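You operate a simulated robot arm through the tools that you are given. There is no shell and no other tool.

You run a simulated robot arm. Do the job below in one go: nothing can be reset, and whatever is moved stays where it is left.

## Task
Rap the clump out, top up to the red line, then change cups.
Fine: topped-up cup to the mat end by the lid rack; black-footed cup in, sliding plate at FILL. Where these are worked on the way, their far stop is far enough and under half their travel is too little: sliding plate.

The check looks at the end state, three seconds after you hand in, the way a careful person would. Anything else that was tipped, shoved, dropped, spilled or broken makes it a failure. A push-on lid holds only when it is set on centred and level and pressed home; a screw cap is set on level and turned clockwise until tight.

## Robot
A 6-joint arm with a two-finger gripper, fixed in place. Base frame: the origin is at the foot of the arm, x ahead of it, y to its left, z up; the work surface is at about z = 0. Readings come in mm, rad, newtons and seconds.
With the tool pointing down near the work surface it reaches from about 180 to 480 mm from the base axis. Its first joint turns from -1.152 to 1.152 rad. Payload 1.76 kg.
The TCP is the grasp point between the finger pads, 29 mm short of the fingertips. In the tool frame z runs along the fingers and y along their closing line. The gripper opens to 82 mm; its body begins 58 mm behind the TCP.
Orientation is told as [roll, pitch, yaw] about the base's x, y, z axes, in that order, counted from this pose: with the fingers straight down and closing along the base's y, the tool's x points along the base's -x, its y along +y and its z along -z.

## Interface
- The arm moves only by the tool play_rows. Its argument "targets" is text: rows parted by semicolons, each of 7 numbers parted by spaces: the shift along the tool's x, y, z in units of 500 mm (1.0 is 500 mm), then the turn, a rotation vector about the tool's x, y, z in units of 120 degrees (1.0 is 120 degrees), then the opening in per cent of the stroke, from 0 (shut) to 100 (fully open). In form: x y z ax ay az grip; .... A call has 1 to 20 rows; each row is the pose to reach, as a shift and turn from the pose commanded when the call began, along the tool's axes at that moment. A call with a number of a shift or a turn outside -1 to 1 is refused whole. Each row takes 0.2 s and may step no farther than 50 mm and 0.15 rad from the row before; otherwise, or with a gripper value out of range, the whole call is refused. A pose out of reach is approached as far as the arm can. The call stops where the force on the tool passes 90 N (or 10 N more than at its start, if that is more) or the arm is blocked; 0.2 s more then pass. The fingers move at their own pace (about 203.5 mm/s each) and stop on an object; they squeeze with about 34 N. The grip force told is the motor's: it shows also when the fingers shut on nothing. Time passes only in rows, and 0.2 s behind the last, so rows that repeat a pose let the fingers close. The reply holds the time, the measured pose of the TCP, the force on the tool along the base axes, the opening and the grip force, in the units named above and with some noise, with the torque about the TCP (base axes, N m) and any sound that the robot's microphone picked up, and new pictures: "show" is both (left out), scene, wrist or none.
- Cameras (640 x 400 px; columns grow to the right, rows downward): "scene" is fixed at [38.4, 314.8, 445.8]; the picture's right is [-0.91, -0.41, 0.00], its down [-0.15, 0.33, -0.93] and it looks along [0.38, -0.85, -0.37] (base axes); focal length 278 px, centre (320, 200). "wrist" rides on the gripper at [79, 4, -89] in the tool frame; the picture's right is [-0.05, 1.00, 0.00], its down [-0.71, -0.04, -0.71] and it looks along [-0.71, -0.04, 0.71] (tool axes); focal length 256 px, centre (320, 200). There is no depth. A picture from a camera that has moved, and an enlarged one, comes with that camera's place and axes in the base frame and with its lens.
- inspect(camera, box): a new picture of the part [left, top, right, bottom] of that camera's present view, enlarged. No time passes.
- hand_in(): hands the job in; it is judged then, once.

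Nothing tells you positions but the pictures and the camera data. Unless the task says otherwise, let go and move clear before handing in.

The tools are called after "Request:" as a command line: name --argument value ..., lists and objects as JSON in quotes. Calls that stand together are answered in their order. play_rows: Moves the arm, as the interface text tells. Its arguments: {"type":"object","properties":{"targets":{"type":"string"},"show":{"type":"string","enum":["both","scene","wrist","none"]}},"required":["targets"]} The other tools are called the same way: inspect (camera, box) takes an enlarged picture of a part of a camera's view; hand_in () hands the job in.

At the start:

```text
time: 0.0
eef_pos: [217.0, -108.3, 357.8]
tool_rot: [-0.001, -0.001, 0.002]
wrist_force: [0.3, 0.2, 0.4]
wrist_torque: [-0.01, 0.03, 0.0]
width: 82.2
grip_force: 0.1
```

scene: 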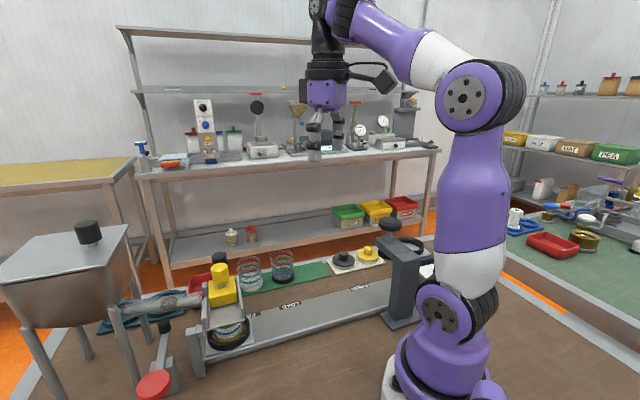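
wrist: 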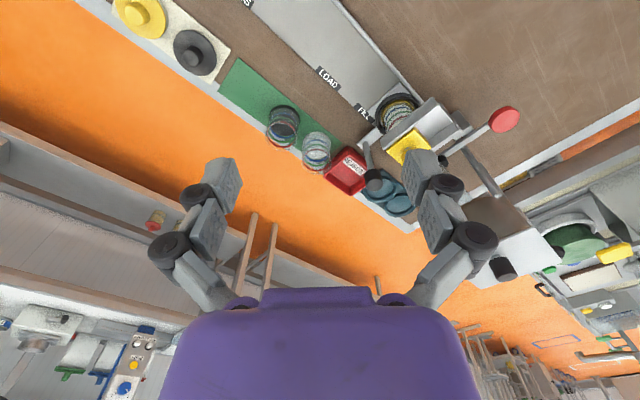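

I see a bench with a hopper, a chute/valve with levers, a sliding plate with FILL/LOAD marks, cups on a green mat and a lid rack. I'll look closer before moving.

Request:
inspect --camera "scene" --box '[0, 200, 300, 400]'

Request:
inspect --camera "scene" --box '[180, 220, 440, 380]'

Request:
inspect --camera "scene" --box '[180, 240, 310, 360]'

Request:
inspect --camera "wrist" --box '[200, 0, 560, 240]'

Request:
inspect --camera "wrist" --box '[60, 0, 320, 180]'

```text
2.00 times, centred on (150, 300) of scene
camera zoom: at [38.4, 314.8, 445.8], right [-0.91, -0.41, 0.0], down [-0.15, 0.33, -0.93], along [0.38, -0.85, -0.37], focal length 557 px, centre (660, 0)
```

zoom: 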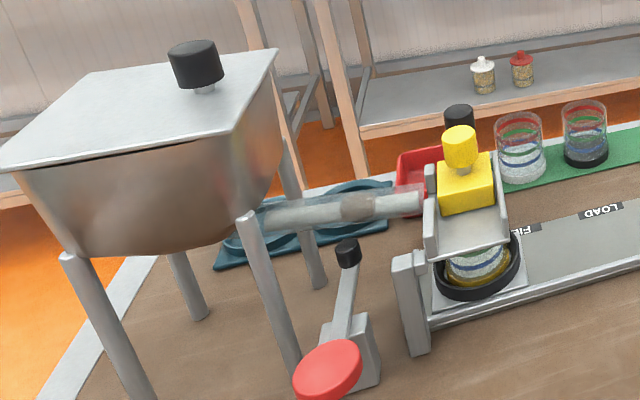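

```text
2.46 times, centred on (310, 300) of scene
camera zoom: at [38.4, 314.8, 445.8], right [-0.91, -0.41, 0.0], down [-0.15, 0.33, -0.93], along [0.38, -0.85, -0.37], focal length 686 px, centre (345, -46)
```

zoom: 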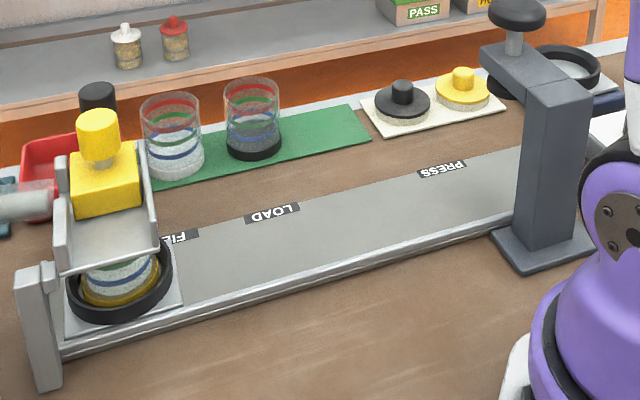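

```text
3.33 times, centred on (245, 300) of scene
camera zoom: at [38.4, 314.8, 445.8], right [-0.91, -0.41, 0.0], down [-0.15, 0.33, -0.93], along [0.38, -0.85, -0.37], focal length 928 px, centre (570, -133)
```

zoom: 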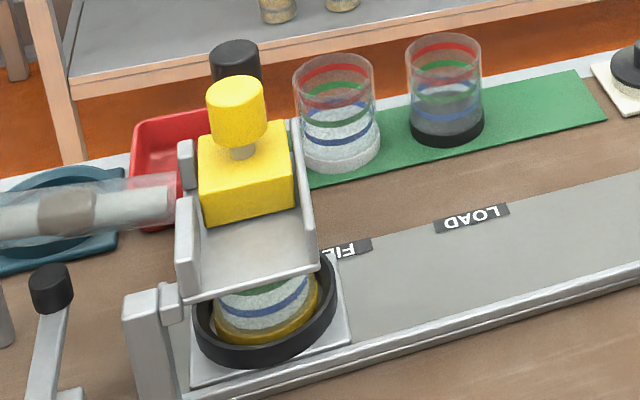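

```text
1.67 times, centred on (380, 120) of wrist
camera zoom: at [137.9, -105.1, 447.4], right [0.05, 1.0, 0.0], down [0.7, -0.04, 0.71], along [0.71, -0.04, -0.71], focal length 427 px, centre (220, 333)
```

zoom: 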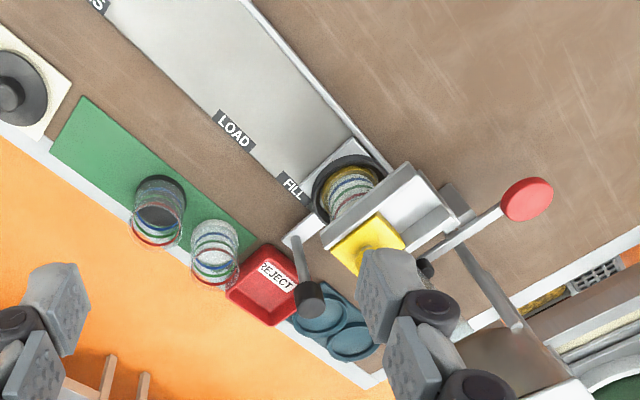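

```text
2.22 times, centred on (190, 90) of wrist
camera zoom: at [137.9, -105.1, 447.4], right [0.05, 1.0, 0.0], down [0.7, -0.04, 0.71], along [0.71, -0.04, -0.71], focal length 569 px, centre (609, 444)
```

zoom: 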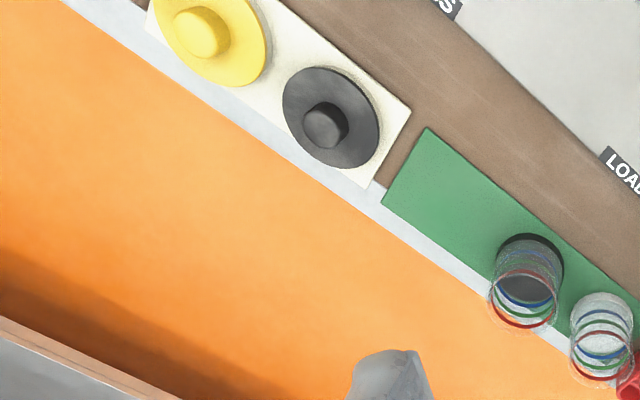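

I'm looking closer at the filler mechanism, the levers and the cups before I touch anything.

Request:
inspect --camera "scene" --box '[100, 290, 190, 400]'

Request:
inspect --camera "scene" --box '[180, 240, 260, 300]'

Request:
inspect --camera "scene" --box '[180, 290, 270, 380]'

Request:
inspect --camera "wrist" --box '[340, 70, 460, 160]'

Request:
inspect --camera "wrist" --box '[400, 90, 560, 210]'

Request:
inspect --camera "wrist" --box '[250, 90, 430, 220]'

```text
3.64 times, centred on (145, 345) of scene
camera zoom: at [38.4, 314.8, 445.8], right [-0.91, -0.41, 0.0], down [-0.15, 0.33, -0.93], along [0.38, -0.85, -0.37], focal length 1013 px, centre (956, -327)
```

zoom: 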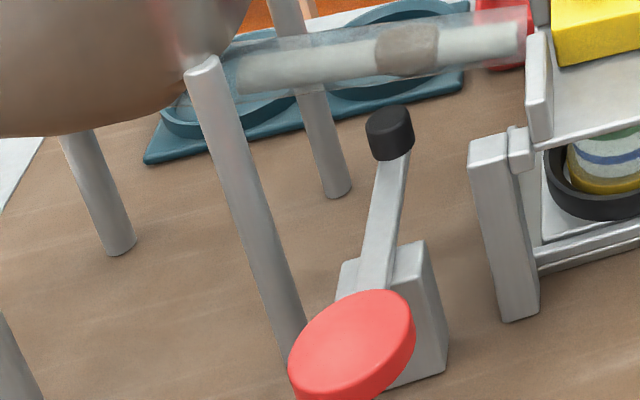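

```text
6.67 times, centred on (220, 270) of scene
camera zoom: at [38.4, 314.8, 445.8], right [-0.91, -0.41, 0.0], down [-0.15, 0.33, -0.93], along [0.38, -0.85, -0.37], focal length 1856 px, centre (987, -267)
```

zoom: 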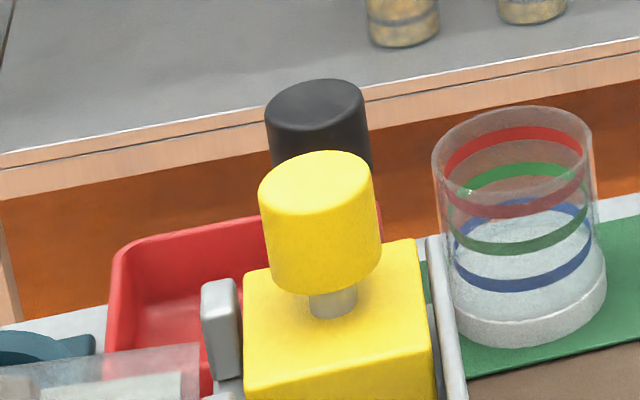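

```text
4.44 times, centred on (225, 335) of scene
camera zoom: at [38.4, 314.8, 445.8], right [-0.91, -0.41, 0.0], down [-0.15, 0.33, -0.93], along [0.38, -0.85, -0.37], focal length 1238 px, centre (742, -400)
```

zoom: 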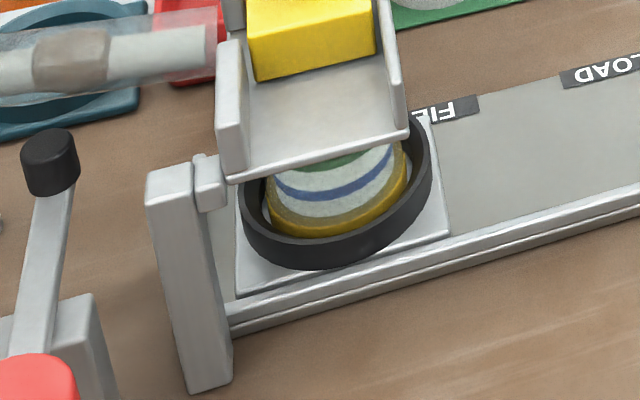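

```text
4.44 times, centred on (400, 115) of wrist
camera zoom: at [137.9, -105.1, 447.4], right [0.05, 1.0, 0.0], down [0.7, -0.04, 0.71], along [0.71, -0.04, -0.71], focal length 1138 px, centre (-36, 578)
```

zoom: 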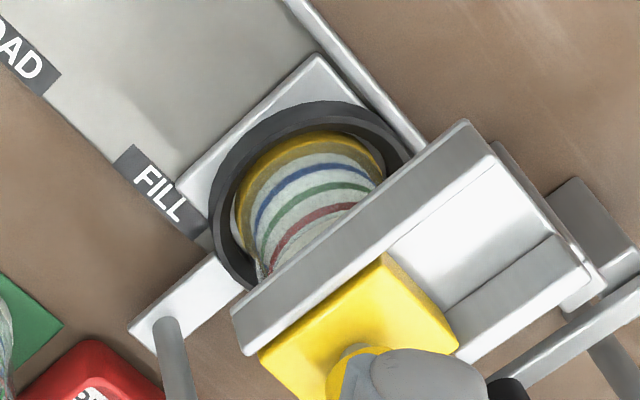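

```text
3.33 times, centred on (480, 150) of wrist
camera zoom: at [137.9, -105.1, 447.4], right [0.05, 1.0, 0.0], down [0.7, -0.04, 0.71], along [0.71, -0.04, -0.71], focal length 853 px, centre (-213, 367)
```

zoom: 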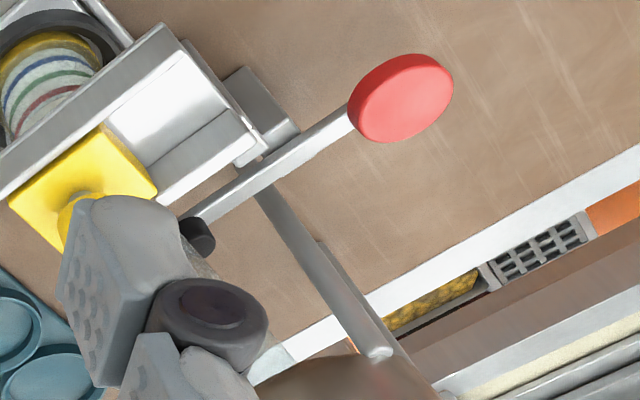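

```text
3.08 times, centred on (340, 155) of wrist
camera zoom: at [137.9, -105.1, 447.4], right [0.05, 1.0, 0.0], down [0.7, -0.04, 0.71], along [0.71, -0.04, -0.71], focal length 788 px, centre (258, 338)
```

zoom: 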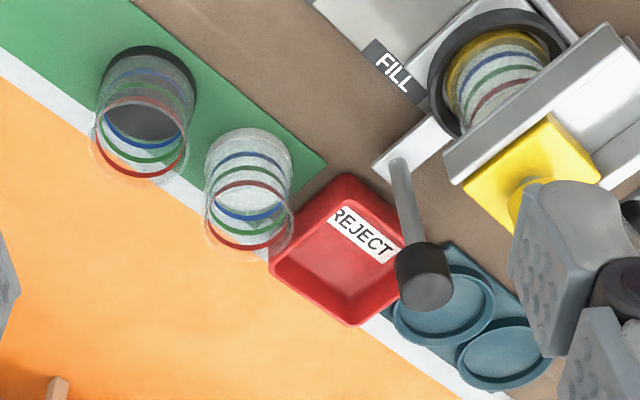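

The filler sits near (350, 20), and the track runs diagonally toward the press near (170, -210). I'll swing the wrist camera to look along the track at the filler for a better view, staying well above everything.

Request:
play_rows --targets "-0.004 0.003 0.043 0 0 -0.0625 100; -0.009 0.005 0.085 0 0 -0.125 100; -0.013 0.008 0.128 0 0 -0.1875 100; -0.017 0.011 0.171 0 0 -0.25 100; -0.022 0.013 0.213 0 0 -0.3125 100; -0.026 0.016 0.256 0 0 -0.375 100"

```text
time: 1.4
eef_pos: [229.4, -101.7, 230.4]
tool_rot: [-0.002, -0.002, 0.789]
wrist_force: [1.1, -0.6, -0.2]
wrist_torque: [0.01, -0.01, -0.02]
width: 82.0
grip_force: 0.0
camera wrist: at [170.6, -154.9, 320.0], right [-0.67, 0.74, 0.0], down [0.52, 0.47, 0.71], along [0.53, 0.47, -0.71], focal length 256 px, centre (320, 200)
```

scene: 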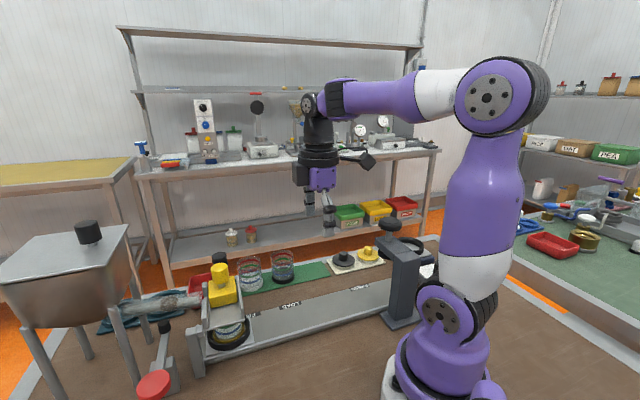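
wrist: 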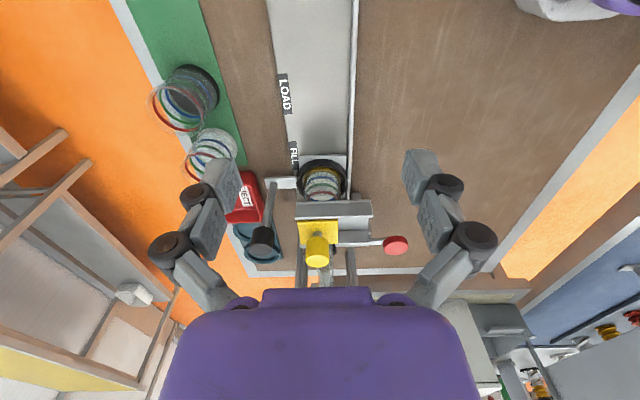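

Request:
inspect --camera "wrist" --box '[260, 130, 420, 290]'

Request:
inspect --camera "wrist" --box '[280, 140, 370, 220]'

Request:
inspect --camera "wrist" --box '[130, 50, 290, 180]'

```text
2.50 times, centred on (340, 210) of wrist
camera zoom: at [170.6, -154.9, 320.0], right [-0.67, 0.74, 0.0], down [0.52, 0.47, 0.71], along [0.53, 0.47, -0.71], focal length 640 px, centre (270, 175)
```

zoom: 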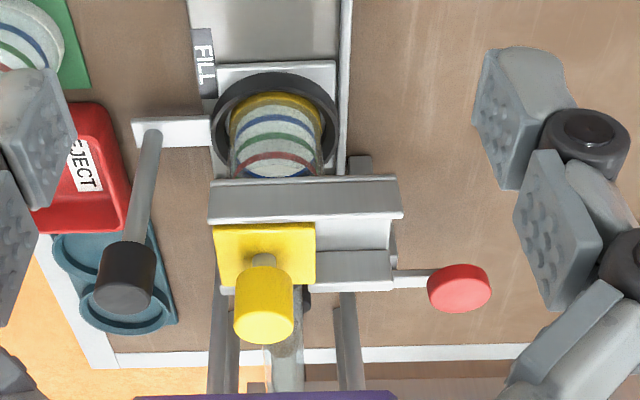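

```text
5.00 times, centred on (325, 180) of wrist
camera zoom: at [170.6, -154.9, 320.0], right [-0.67, 0.74, 0.0], down [0.52, 0.47, 0.71], along [0.53, 0.47, -0.71], focal length 1280 px, centre (295, 300)
```

zoom: 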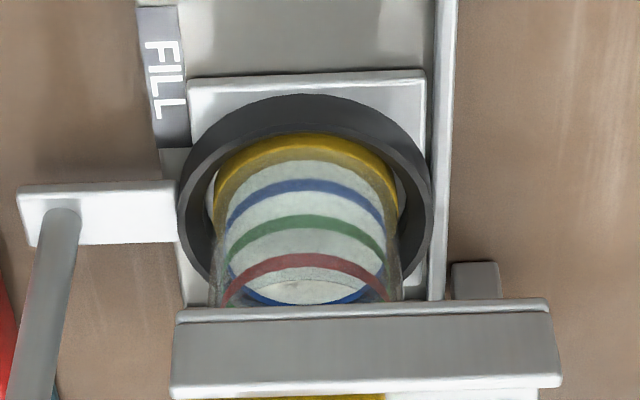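

```text
3.08 times, centred on (210, 115) of wrist
camera zoom: at [170.6, -154.9, 320.0], right [-0.67, 0.74, 0.0], down [0.52, 0.47, 0.71], along [0.53, 0.47, -0.71], focal length 788 px, centre (658, 462)
```

zoom: 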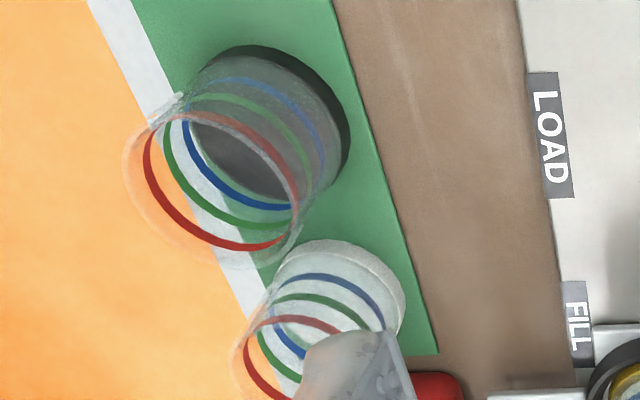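

The black-knob rod at about (415, -34) is the sliding plate's handle, and the yellow block with a knob at (365, 14) is the gate. The red disc at (352, 177) works a hammer under the tube. I'll move over the trough for a closer look at the gate and hammer.

Request:
play_rows --targets "-0.054 0.009 -0.03 0 0 0 100; -0.109 0.017 -0.05 0 0 0 100; -0.163 0.026 -0.06 0 0 0 100; -0.218 0.034 -0.06 0 0 0 100; -0.272 0.043 -0.06 0 0 0 100"

```text
time: 2.6
eef_pos: [312.2, 8.6, 260.8]
tool_rot: [-0.002, -0.002, 0.784]
wrist_force: [0.2, 0.2, 0.5]
wrist_torque: [-0.05, -0.04, -0.02]
width: 82.0
grip_force: 0.1
camera wrist: at [253.3, -44.8, 351.2], right [-0.67, 0.74, 0.0], down [0.52, 0.47, 0.71], along [0.53, 0.47, -0.71], focal length 256 px, centre (320, 200)
```

scene: 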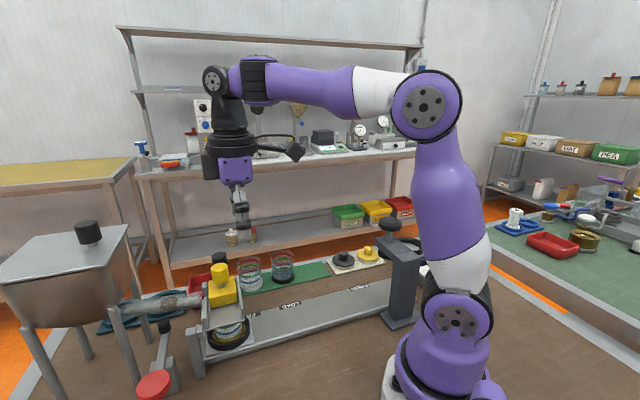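
wrist: 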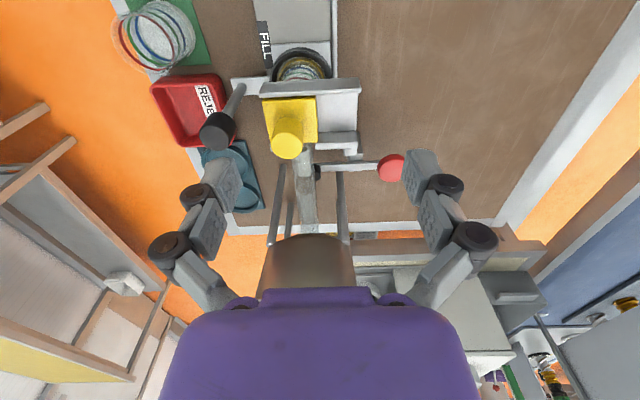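

Request:
inspect --camera "wrist" --box '[240, 30, 400, 130]'

Request:
inspect --camera "wrist" --box '[250, 60, 370, 180]'

Request:
inspect --camera "wrist" --box '[260, 130, 420, 250]'

Request:
inspect --camera "wrist" --box '[100, 0, 280, 130]'

```text
4.00 times, centred on (320, 80) of wrist
camera zoom: at [253.3, -44.8, 351.2], right [-0.67, 0.74, 0.0], down [0.52, 0.47, 0.71], along [0.53, 0.47, -0.71], focal length 1024 px, centre (320, 680)
```

zoom: 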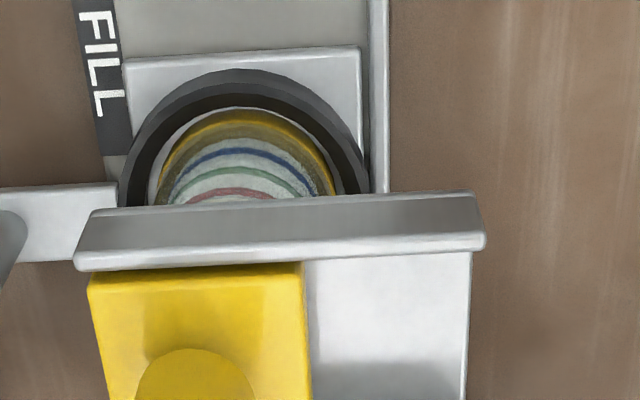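

```text
3.33 times, centred on (310, 120) of wrist
camera zoom: at [253.3, -44.8, 351.2], right [-0.67, 0.74, 0.0], down [0.52, 0.47, 0.71], along [0.53, 0.47, -0.71], focal length 853 px, centre (353, 467)
```

zoom: 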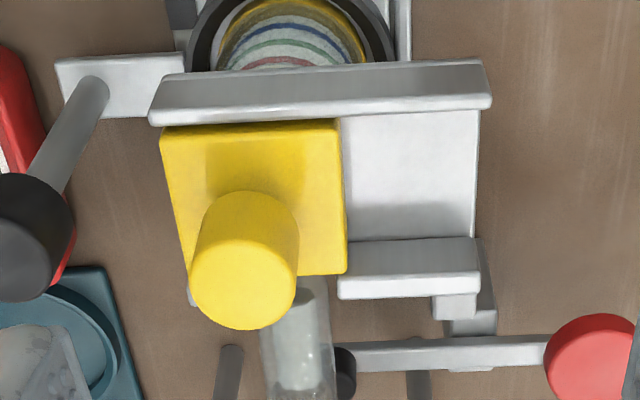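

```text
3.33 times, centred on (340, 190) of wrist
camera zoom: at [253.3, -44.8, 351.2], right [-0.67, 0.74, 0.0], down [0.52, 0.47, 0.71], along [0.53, 0.47, -0.71], focal length 853 px, centre (253, 233)
```

zoom: 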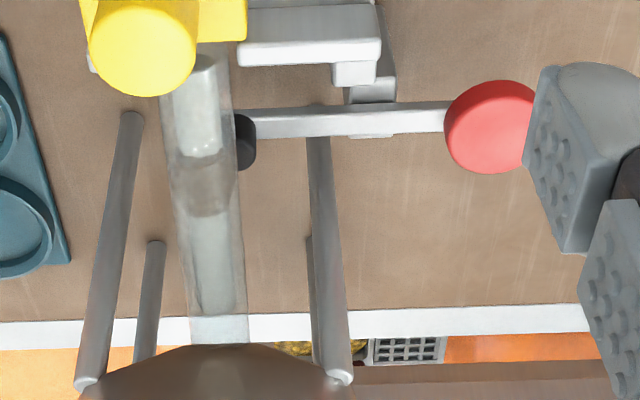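

```text
3.08 times, centred on (190, 65) of wrist
camera zoom: at [253.3, -44.8, 351.2], right [-0.67, 0.74, 0.0], down [0.52, 0.47, 0.71], along [0.53, 0.47, -0.71], focal length 788 px, centre (720, 615)
```

zoom: 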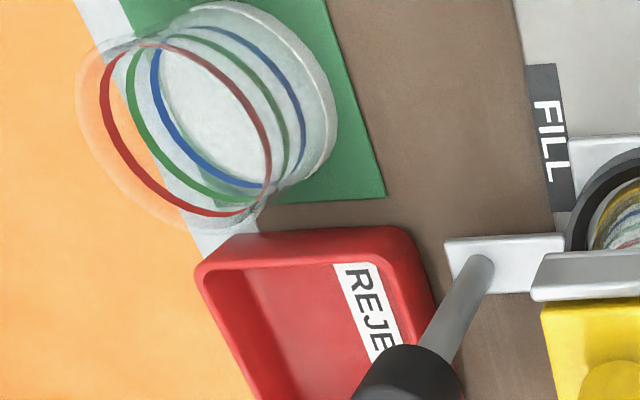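

The trough's gate covers the tube outlet, and the brown clump sits in the tube above the hammer head at (418, 97, 80). I'll close the fingers and go above the red disc at (352, 176, 67).

Request:
play_rows --targets "-0.0586 0.0361 0 0 0 0 50; -0.117 0.0722 0 0 0 0 0; -0.176 0.108 0 0 0 0 0; -0.234 0.144 0 0 0 0 0; -0.293 0.1806 0 0 0 0 0; -0.293 0.1806 0.07 0 0 0 0; -0.293 0.1806 0.14 0 0 0 0; -0.293 0.1806 0.2 0 0 0 0; -0.293 0.1806 0.26 0 0 0 0"

```text
time: 4.6
eef_pos: [352.0, 178.9, 128.2]
tool_rot: [0.0, -0.002, 0.785]
wrist_force: [-0.9, -0.4, -0.5]
wrist_torque: [0.02, 0.0, 0.01]
width: 0.1
grip_force: 29.0
camera wrist: at [291.9, 125.2, 219.4], right [-0.67, 0.74, 0.0], down [0.52, 0.47, 0.71], along [0.53, 0.47, -0.71], focal length 256 px, centre (320, 200)
```

scene: 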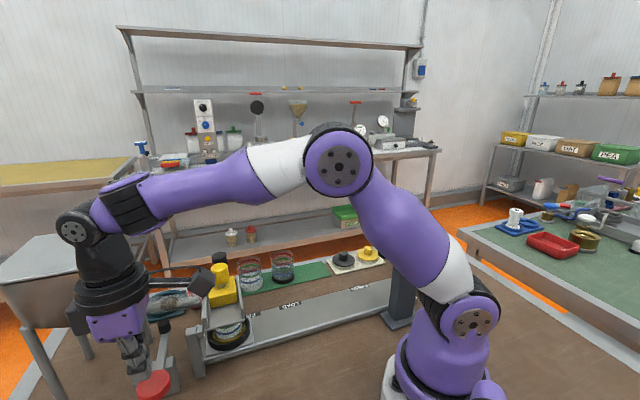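
wrist: 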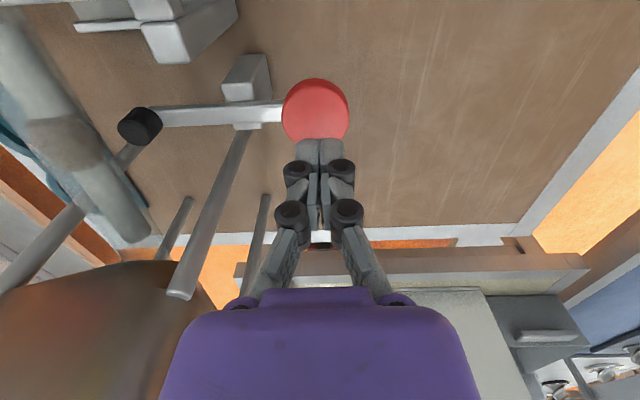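

The fingertips hang just off the red disc's centre, at about (350, 172). I'll shift slightly and lower to just above the disc.

Request:
play_rows --targets "0.0128 -0.007 0 0 0 0 0; 0.0128 -0.007 0.03 0 0 0 0; 0.0128 -0.007 0.036 0 0 0 0"

Request:
inspect --camera "wrist" --box '[90, 60, 410, 260]'

Request:
inspect --camera "scene" --box '[90, 280, 250, 400]'

```text
time: 5.4
eef_pos: [349.3, 172.5, 111.7]
tool_rot: [0.001, -0.003, 0.785]
wrist_force: [0.1, -0.3, -0.2]
wrist_torque: [-0.03, 0.0, 0.02]
width: 0.0
grip_force: 29.5
camera wrist: at [289.8, 118.7, 201.7], right [-0.67, 0.74, 0.0], down [0.52, 0.47, 0.71], along [0.53, 0.47, -0.71], focal length 256 px, centre (320, 200)
```

scene: 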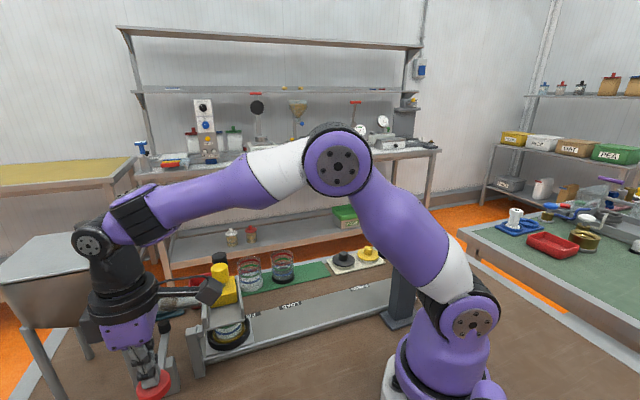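
wrist: 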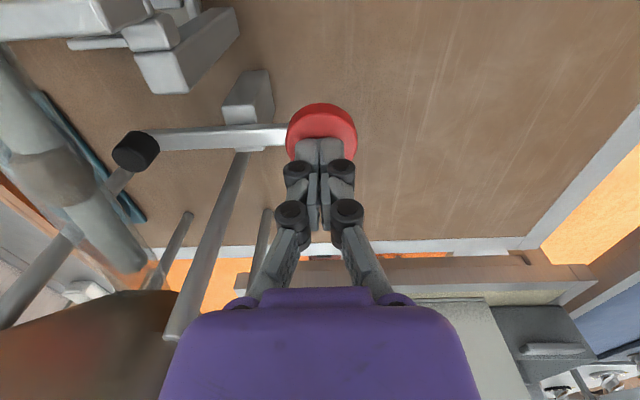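

```text
2.00 times, centred on (250, 160) of wrist
camera zoom: at [289.8, 118.7, 201.7], right [-0.67, 0.74, 0.0], down [0.52, 0.47, 0.71], along [0.53, 0.47, -0.71], focal length 512 px, centre (460, 280)
```

zoom: 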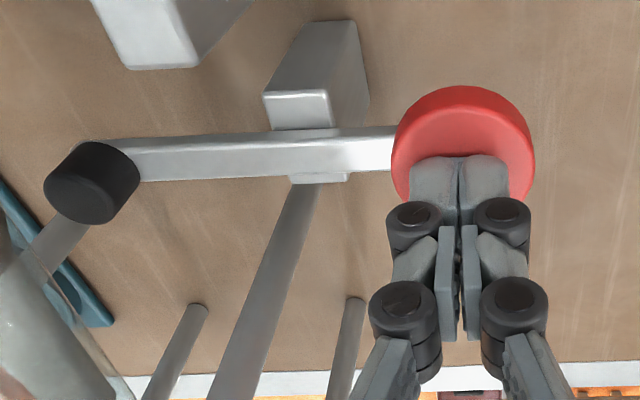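

```text
3.33 times, centred on (170, 340) of scene
camera zoom: at [38.4, 314.8, 445.8], right [-0.91, -0.41, 0.0], down [-0.15, 0.33, -0.93], along [0.38, -0.85, -0.37], focal length 928 px, centre (820, -267)
```

zoom: 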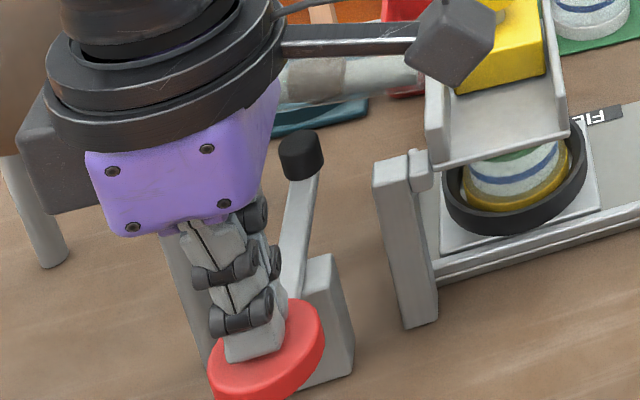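

The fingertips sit just above the disc's middle. Now I strike down sharply, about 35 mm.

Request:
play_rows --targets "0 0 0.07 0 0 0 0; 0 0 0.07 0 0 0 0"

Request:
inspect --camera "scene" --box '[90, 280, 250, 400]'

Request:
inspect --camera "wrist" --box '[0, 60, 320, 300]'

```text
time: 5.8
eef_pos: [349.2, 172.7, 98.8]
tool_rot: [-0.001, -0.007, 0.784]
wrist_force: [-10.9, -2.2, 21.2]
wrist_torque: [-0.21, 0.17, -0.09]
width: 0.0
grip_force: 28.3
stopped in row 1: the force on the tool passed its limit at 182 N (the readings are from after the stop); the commanded pose is now the measured one
camera wrist: at [289.5, 118.7, 188.6], right [-0.67, 0.74, 0.0], down [0.52, 0.47, 0.71], along [0.53, 0.48, -0.7], focal length 256 px, centre (320, 200)
```

scene: 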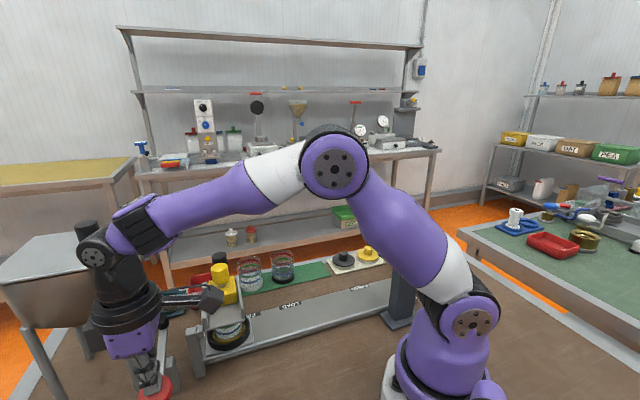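
wrist: 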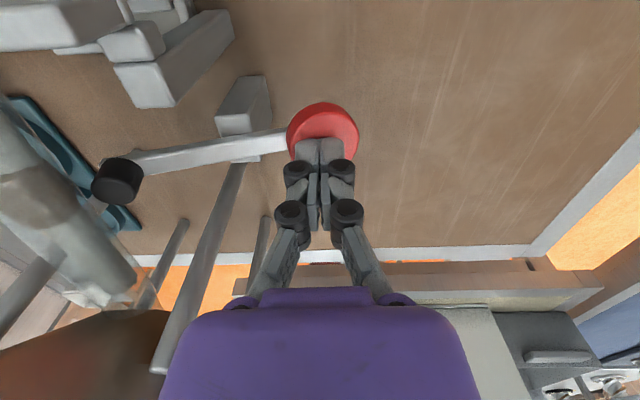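

```text
3.33 times, centred on (170, 340) of scene
camera zoom: at [38.3, 314.8, 445.9], right [-0.91, -0.41, 0.0], down [-0.15, 0.33, -0.93], along [0.38, -0.85, -0.37], focal length 928 px, centre (820, -267)
```

zoom: 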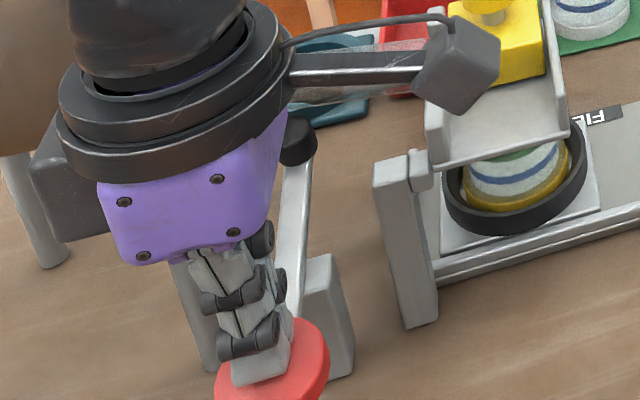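

```text
1.67 times, centred on (160, 180) of wrist
camera zoom: at [289.5, 118.7, 188.6], right [-0.67, 0.74, 0.0], down [0.52, 0.47, 0.71], along [0.53, 0.48, -0.7], focal length 427 px, centre (587, 233)
```

zoom: 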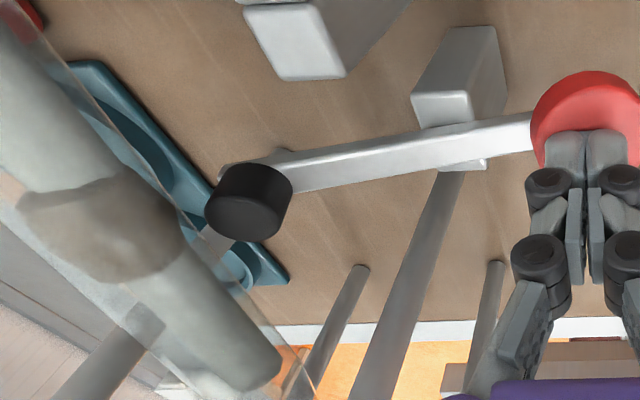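

The hit stopped early on impact: the lever moved only partway and no rap was heard. I'm now resting on the disc, so I'll push on down from contact.

Request:
play_rows --targets "0 0 0.015 0 0 0 0; 0 0 0.03 0 0 0 0; 0 0 0.045 0 0 0 0"

Request:
inspect --camera "wrist" --box '[0, 60, 320, 300]'

```text
time: 6.2
eef_pos: [349.6, 172.1, 100.4]
tool_rot: [-0.001, -0.009, 0.787]
wrist_force: [-9.7, -2.9, 22.0]
wrist_torque: [-0.28, 0.19, -0.1]
width: 0.1
grip_force: 29.3
stopped in row 1: the force on the tool passed its limit at 110 N (the readings are from after the stop); the commanded pose is now the measured one
camera wrist: at [289.5, 118.8, 188.5], right [-0.67, 0.74, 0.0], down [0.52, 0.47, 0.71], along [0.53, 0.48, -0.7], focal length 256 px, centre (320, 200)
```

scene: 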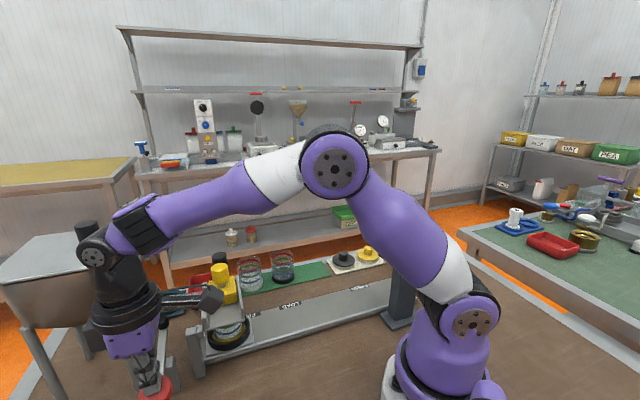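
wrist: 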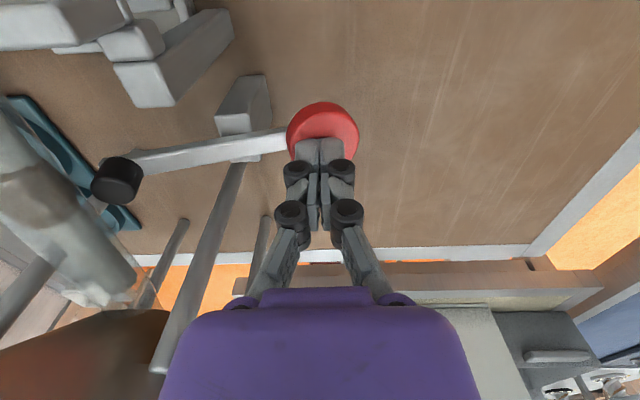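

```text
1.67 times, centred on (160, 180) of wrist
camera zoom: at [289.5, 118.8, 188.5], right [-0.67, 0.74, 0.0], down [0.52, 0.47, 0.71], along [0.53, 0.48, -0.7], focal length 427 px, centre (587, 233)
```

zoom: 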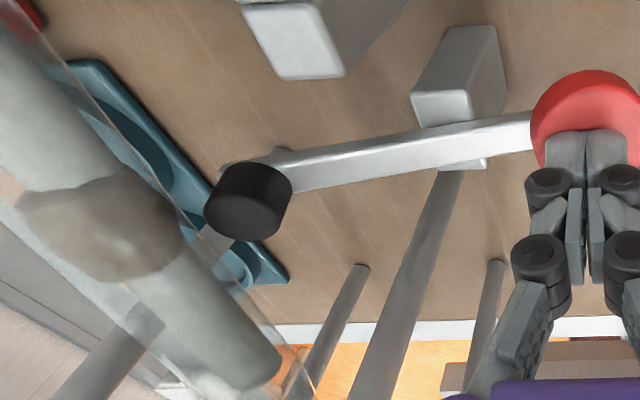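

The hammer now seems pressed against the tube and the clump is still there. I'll lift off so the lever can spring back, then check it before rapping again.

Request:
play_rows --targets "0 0 -0.02 0 0 0 0; 0 0 -0.03 0 0 0 0; 0 0 -0.03 0 0 0 0"

Request:
inspect --camera "wrist" --box '[0, 60, 400, 310]'

Request:
inspect --camera "scene" --box '[90, 280, 250, 400]'

```text
time: 7.0
eef_pos: [348.9, 172.3, 111.2]
tool_rot: [-0.002, -0.006, 0.786]
wrist_force: [0.2, 0.3, 0.4]
wrist_torque: [-0.02, 0.0, -0.01]
width: 0.0
grip_force: 28.5
camera wrist: at [289.4, 118.1, 201.4], right [-0.67, 0.74, 0.0], down [0.52, 0.47, 0.71], along [0.53, 0.48, -0.7], focal length 256 px, centre (320, 200)
```

scene: 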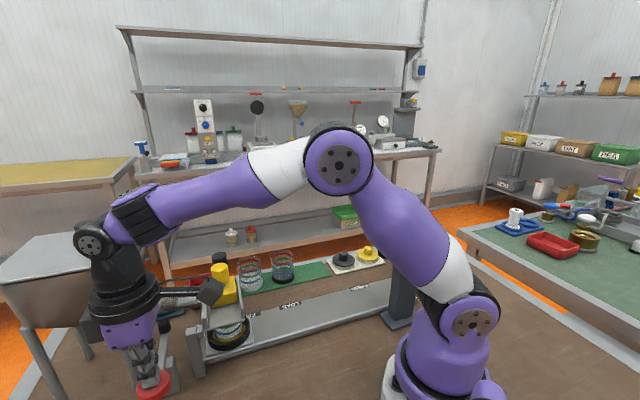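
wrist: 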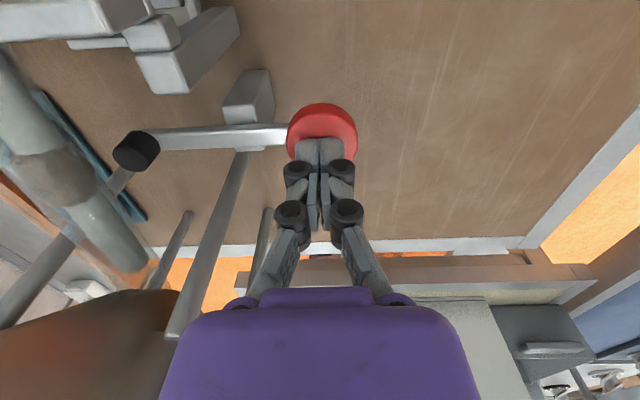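

```text
1.60 times, centred on (200, 185) of wrist
camera zoom: at [289.4, 118.1, 201.4], right [-0.67, 0.74, 0.0], down [0.52, 0.47, 0.71], along [0.53, 0.48, -0.7], focal length 410 px, centre (512, 224)
```

zoom: 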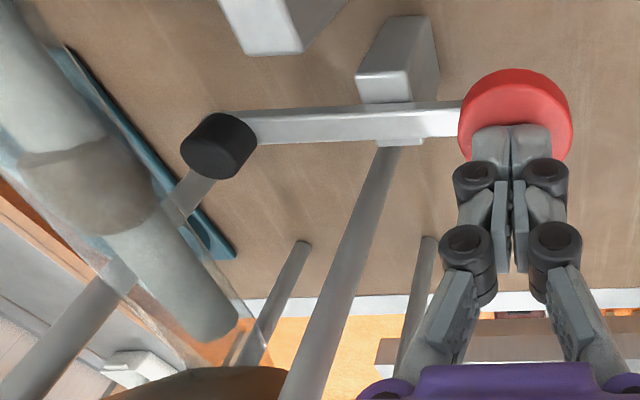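

```text
3.33 times, centred on (170, 340) of scene
camera zoom: at [38.4, 314.8, 445.8], right [-0.91, -0.41, 0.0], down [-0.15, 0.33, -0.93], along [0.38, -0.85, -0.37], focal length 928 px, centre (820, -267)
```

zoom: 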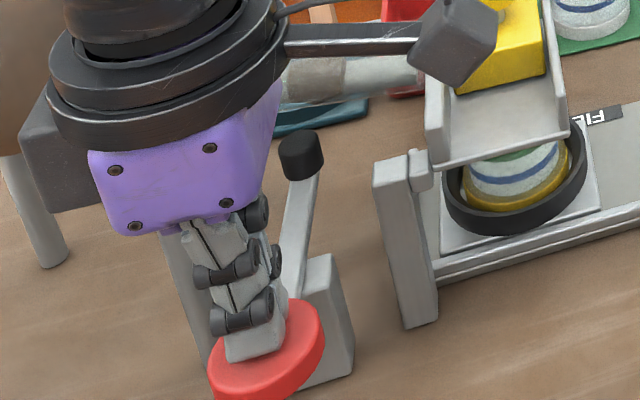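

The lever sprang back but the clump remains. I'll rap again, starting from light contact so the hammer itself carries the speed.

Request:
play_rows --targets "0 0 0.004 0 0 0 0; 0 0 0.04 0 0 0 0; 0 0 0 0 0 0 0"

Request:
inspect --camera "wrist" --box '[0, 60, 400, 310]'

```text
time: 7.8
eef_pos: [349.3, 174.1, 111.6]
tool_rot: [-0.001, -0.008, 0.784]
wrist_force: [0.2, 0.0, 0.9]
wrist_torque: [-0.01, -0.02, 0.01]
width: 0.1
grip_force: 28.6
camera wrist: at [290.0, 120.1, 201.6], right [-0.67, 0.74, 0.0], down [0.52, 0.47, 0.71], along [0.53, 0.48, -0.7], focal length 256 px, centre (320, 200)
```

scene: 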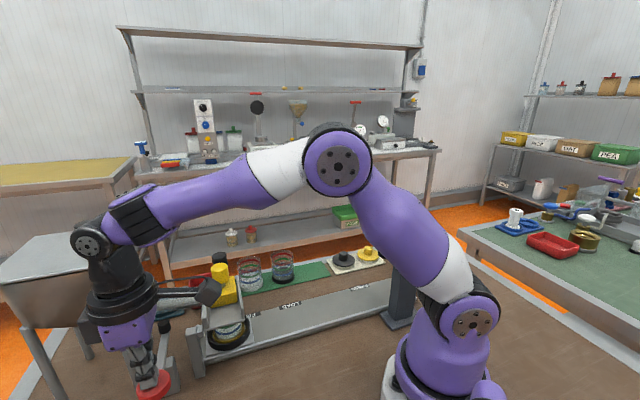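
wrist: 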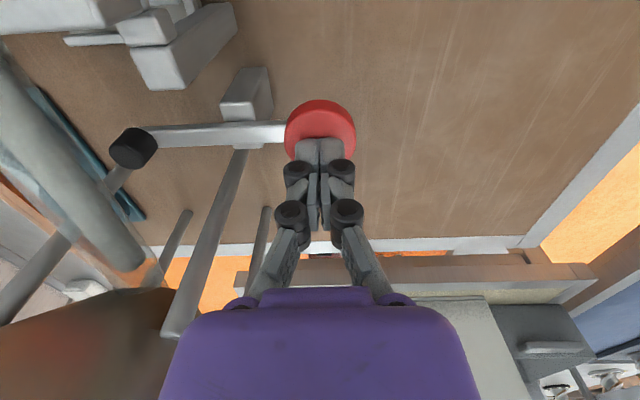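

```text
1.60 times, centred on (200, 185) of wrist
camera zoom: at [290.0, 120.1, 201.6], right [-0.67, 0.74, 0.0], down [0.52, 0.47, 0.71], along [0.53, 0.48, -0.7], focal length 410 px, centre (512, 224)
```

zoom: 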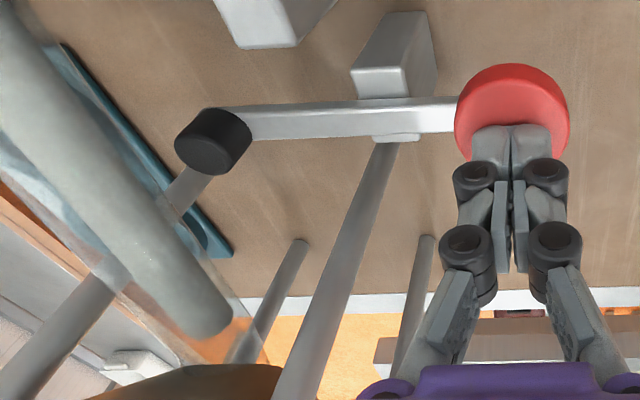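

The clump is gone from the tube. I'll rise and move over the yellow gate knob at about (365, 14), with the camera on the LOAD side so I can watch the cup.

Request:
play_rows --targets "0 0 -0.08 0 0 0 0; 0 0 -0.17 0 0 0 30; 0 0 -0.256 0 0 0 70; 0.051 -0.062 -0.256 0 0 0 70; 0.102 -0.124 -0.256 0 0 0 70; 0.153 -0.187 -0.256 0 0 0 70; 0.204 -0.249 -0.256 0 0 0 70; 0.204 -0.249 -0.2 0 0 0 70"

Request:
inspect --camera "wrist" --box '[200, 0, 440, 200]'

Request:
inspect --camera "scene" --box '[100, 240, 300, 380]'

```text
time: 9.6
eef_pos: [367.2, 10.8, 225.2]
tool_rot: [-0.003, -0.009, 0.787]
wrist_force: [-0.8, -0.2, 0.5]
wrist_torque: [0.02, -0.04, 0.01]
width: 57.4
grip_force: 0.0
out of reach, approached as far as the arm can: row 8
camera wrist: at [307.4, -43.9, 314.6], right [-0.67, 0.74, 0.0], down [0.52, 0.47, 0.71], along [0.53, 0.48, -0.7], focal length 256 px, centre (320, 200)
```

scene: 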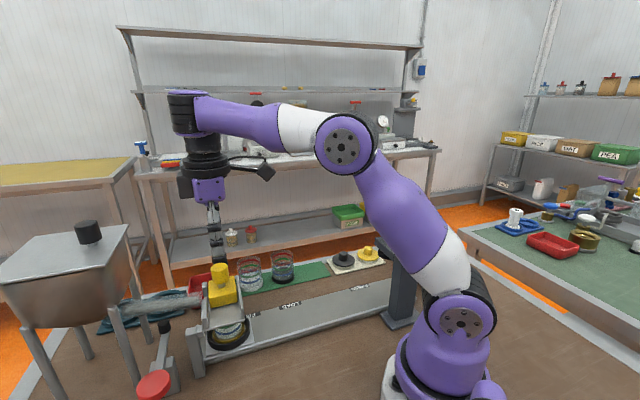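
wrist: 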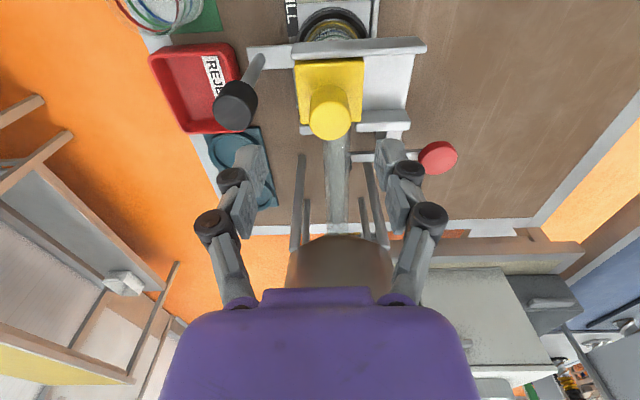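

```text
2.00 times, centred on (320, 100) of wrist
camera zoom: at [307.4, -43.9, 314.6], right [-0.67, 0.74, 0.0], down [0.52, 0.47, 0.71], along [0.53, 0.48, -0.7], focal length 512 px, centre (320, 400)
```

zoom: 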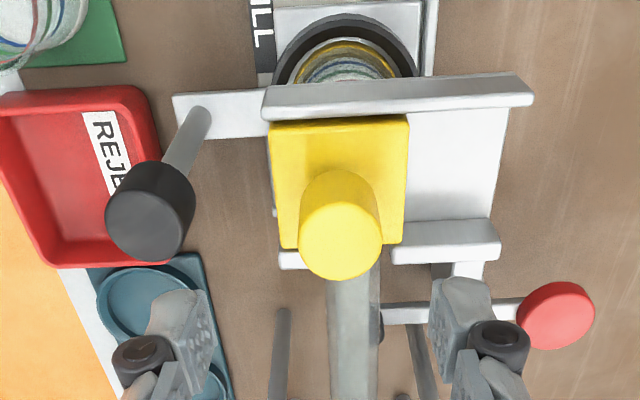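

```text
2.86 times, centred on (200, 310) of scene
camera zoom: at [38.3, 314.8, 445.8], right [-0.91, -0.41, 0.0], down [-0.15, 0.33, -0.93], along [0.38, -0.85, -0.37], focal length 796 px, centre (663, -114)
```

zoom: 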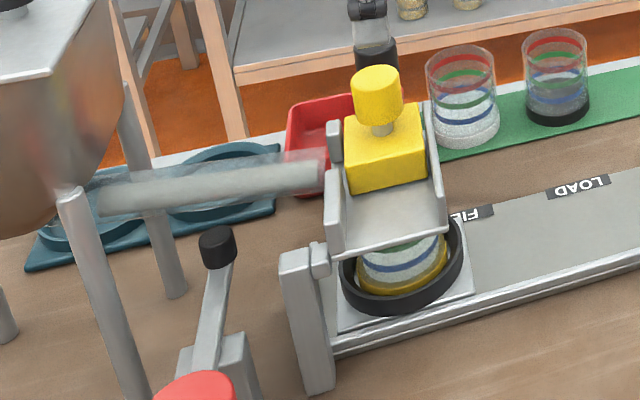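

The arm reported row 8 as out of reach, although it stopped only about 14 mm short. I'll check by stepping down in small moves while aligning over the yellow knob.

Request:
play_rows --targets "0 0 0.02 0 0 0 70; 0 0 0.03 0 0 0 70"

```text
time: 10.2
eef_pos: [368.2, 9.0, 207.4]
tool_rot: [0.0, -0.006, 0.786]
wrist_force: [0.2, -0.3, 0.3]
wrist_torque: [-0.02, 0.0, -0.03]
width: 57.5
grip_force: 0.1
camera wrist: at [307.9, -44.6, 297.7], right [-0.67, 0.74, 0.0], down [0.52, 0.47, 0.71], along [0.53, 0.48, -0.7], focal length 256 px, centre (320, 200)
```

scene: 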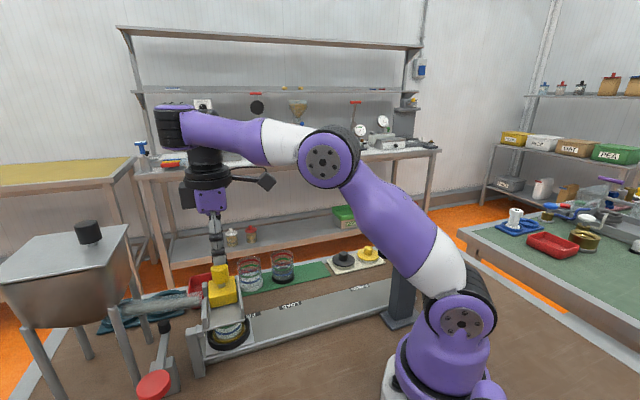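
wrist: 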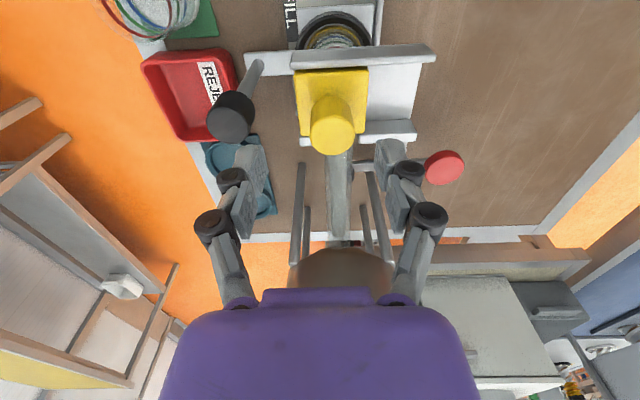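

The arm can reach here once it is lower. The yellow knob's axis is at about (364.5, 14.5), so I'll line up, narrow the fingers to clear the black knob, and lower around it.

Request:
play_rows --targets "-0.0026 0.013 0.01 0 0 0 52; -0.0026 0.013 0.03 0 0 0 52; -0.0026 0.013 0.06 0 0 0 52; -0.0026 0.013 0.085 0 0 0 52"

Request:
inspect --camera "wrist" --box '[220, 40, 440, 240]'

Request:
inspect --camera "scene" --box '[160, 220, 300, 320]'

```text
time: 11.2
eef_pos: [385.7, 14.5, 187.7]
tool_rot: [-0.002, -0.008, 0.785]
wrist_force: [-5.8, -2.4, 11.4]
wrist_torque: [0.12, 0.44, 0.16]
width: 46.3
grip_force: 3.5
out of reach, approached as far as the arm can: row 1, 2, 3, 4
camera wrist: at [326.6, -39.2, 277.5], right [-0.67, 0.74, 0.0], down [0.52, 0.47, 0.71], along [0.53, 0.48, -0.7], focal length 256 px, centre (320, 200)
```

scene: 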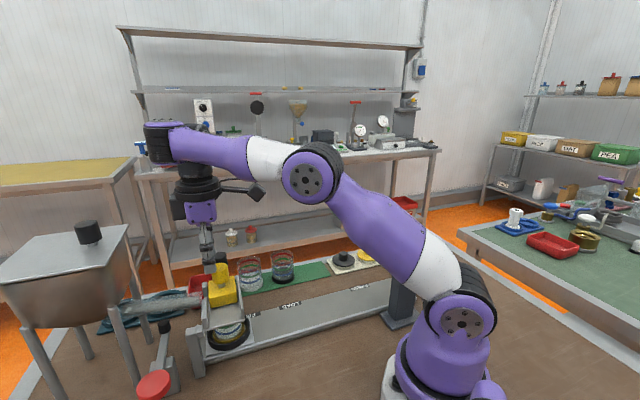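
wrist: 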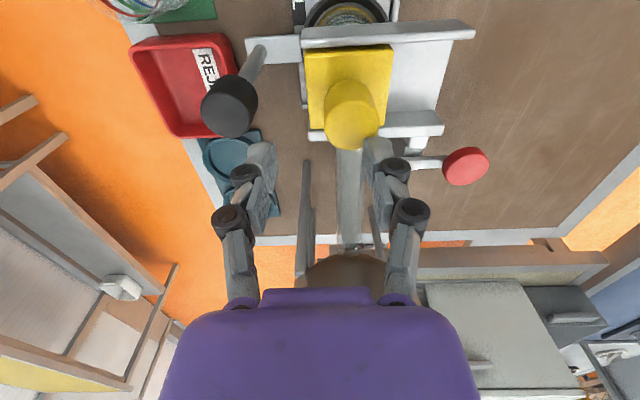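

```text
2.00 times, centred on (330, 140) of wrist
camera zoom: at [326.6, -39.2, 277.5], right [-0.67, 0.74, 0.0], down [0.52, 0.47, 0.71], along [0.53, 0.48, -0.7], focal length 512 px, centre (300, 320)
```

zoom: 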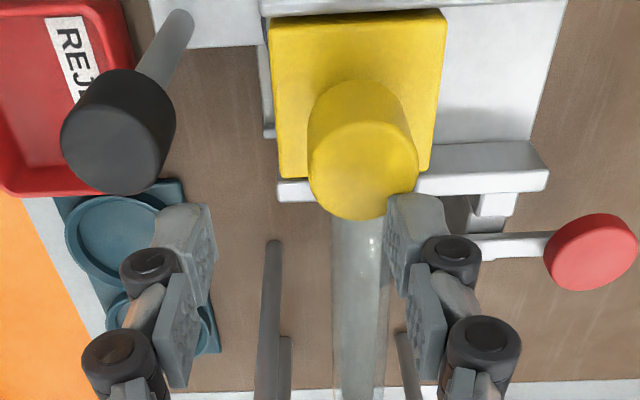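

```text
4.00 times, centred on (230, 270) of scene
camera zoom: at [38.3, 314.8, 445.8], right [-0.91, -0.41, 0.0], down [-0.15, 0.33, -0.93], along [0.38, -0.85, -0.36], focal length 1114 px, centre (680, -80)
```

zoom: 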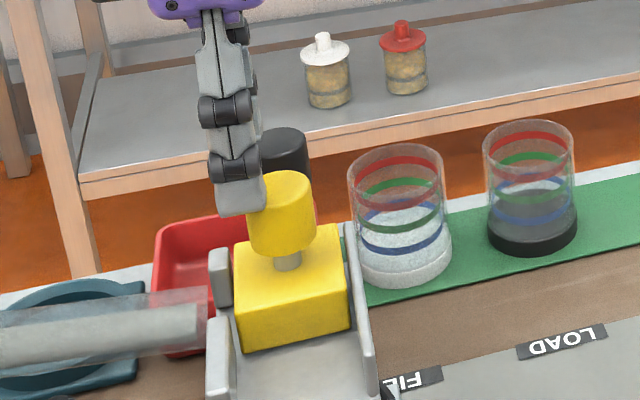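

The last descent was flagged out of reach and drifted about 20 mm in x, leaving a finger touching the top of the yellow knob. I'll lift gently clear and test how the arm tracks.

Request:
play_rows --targets "0 0 -0.02 0 0 0 52; 0 0 -0.04 0 0 0 52; 0 0 -0.04 0 0 0 52" --show "none"

```text
time: 12.0
eef_pos: [385.4, 13.7, 208.9]
tool_rot: [-0.002, -0.008, 0.786]
wrist_force: [-0.1, 0.7, -0.1]
wrist_torque: [-0.01, 0.02, 0.0]
width: 42.7
grip_force: 0.1
```

Request:
play_rows --targets "0.007 0.007 0 0 0 0 52; 0.014 0.014 0 0 0 0 52; 0.0283 0.0283 0 0 0 0 52; 0.0283 0.0283 0 0 0 0 52" --show "none"

```text
time: 13.0
eef_pos: [365.5, 16.0, 210.0]
tool_rot: [-0.001, -0.004, 0.786]
wrist_force: [0.4, 0.1, 0.9]
wrist_torque: [-0.04, 0.02, 0.0]
width: 42.6
grip_force: 0.1
```

Request:
play_rows --targets "0 0 0.01 0 0 0 52; 0 0 0.02 0 0 0 52; 0 0 0.03 0 0 0 52; 0 0 0.03 0 0 0 52" --show "none"

```text
time: 14.0
eef_pos: [374.0, 2.6, 203.0]
tool_rot: [-0.015, 0.031, 0.787]
wrist_force: [0.4, -0.5, -0.4]
wrist_torque: [0.01, 0.02, 0.03]
width: 42.6
grip_force: 0.2
out of reach, approached as far as the arm can: row 1, 2, 3
```

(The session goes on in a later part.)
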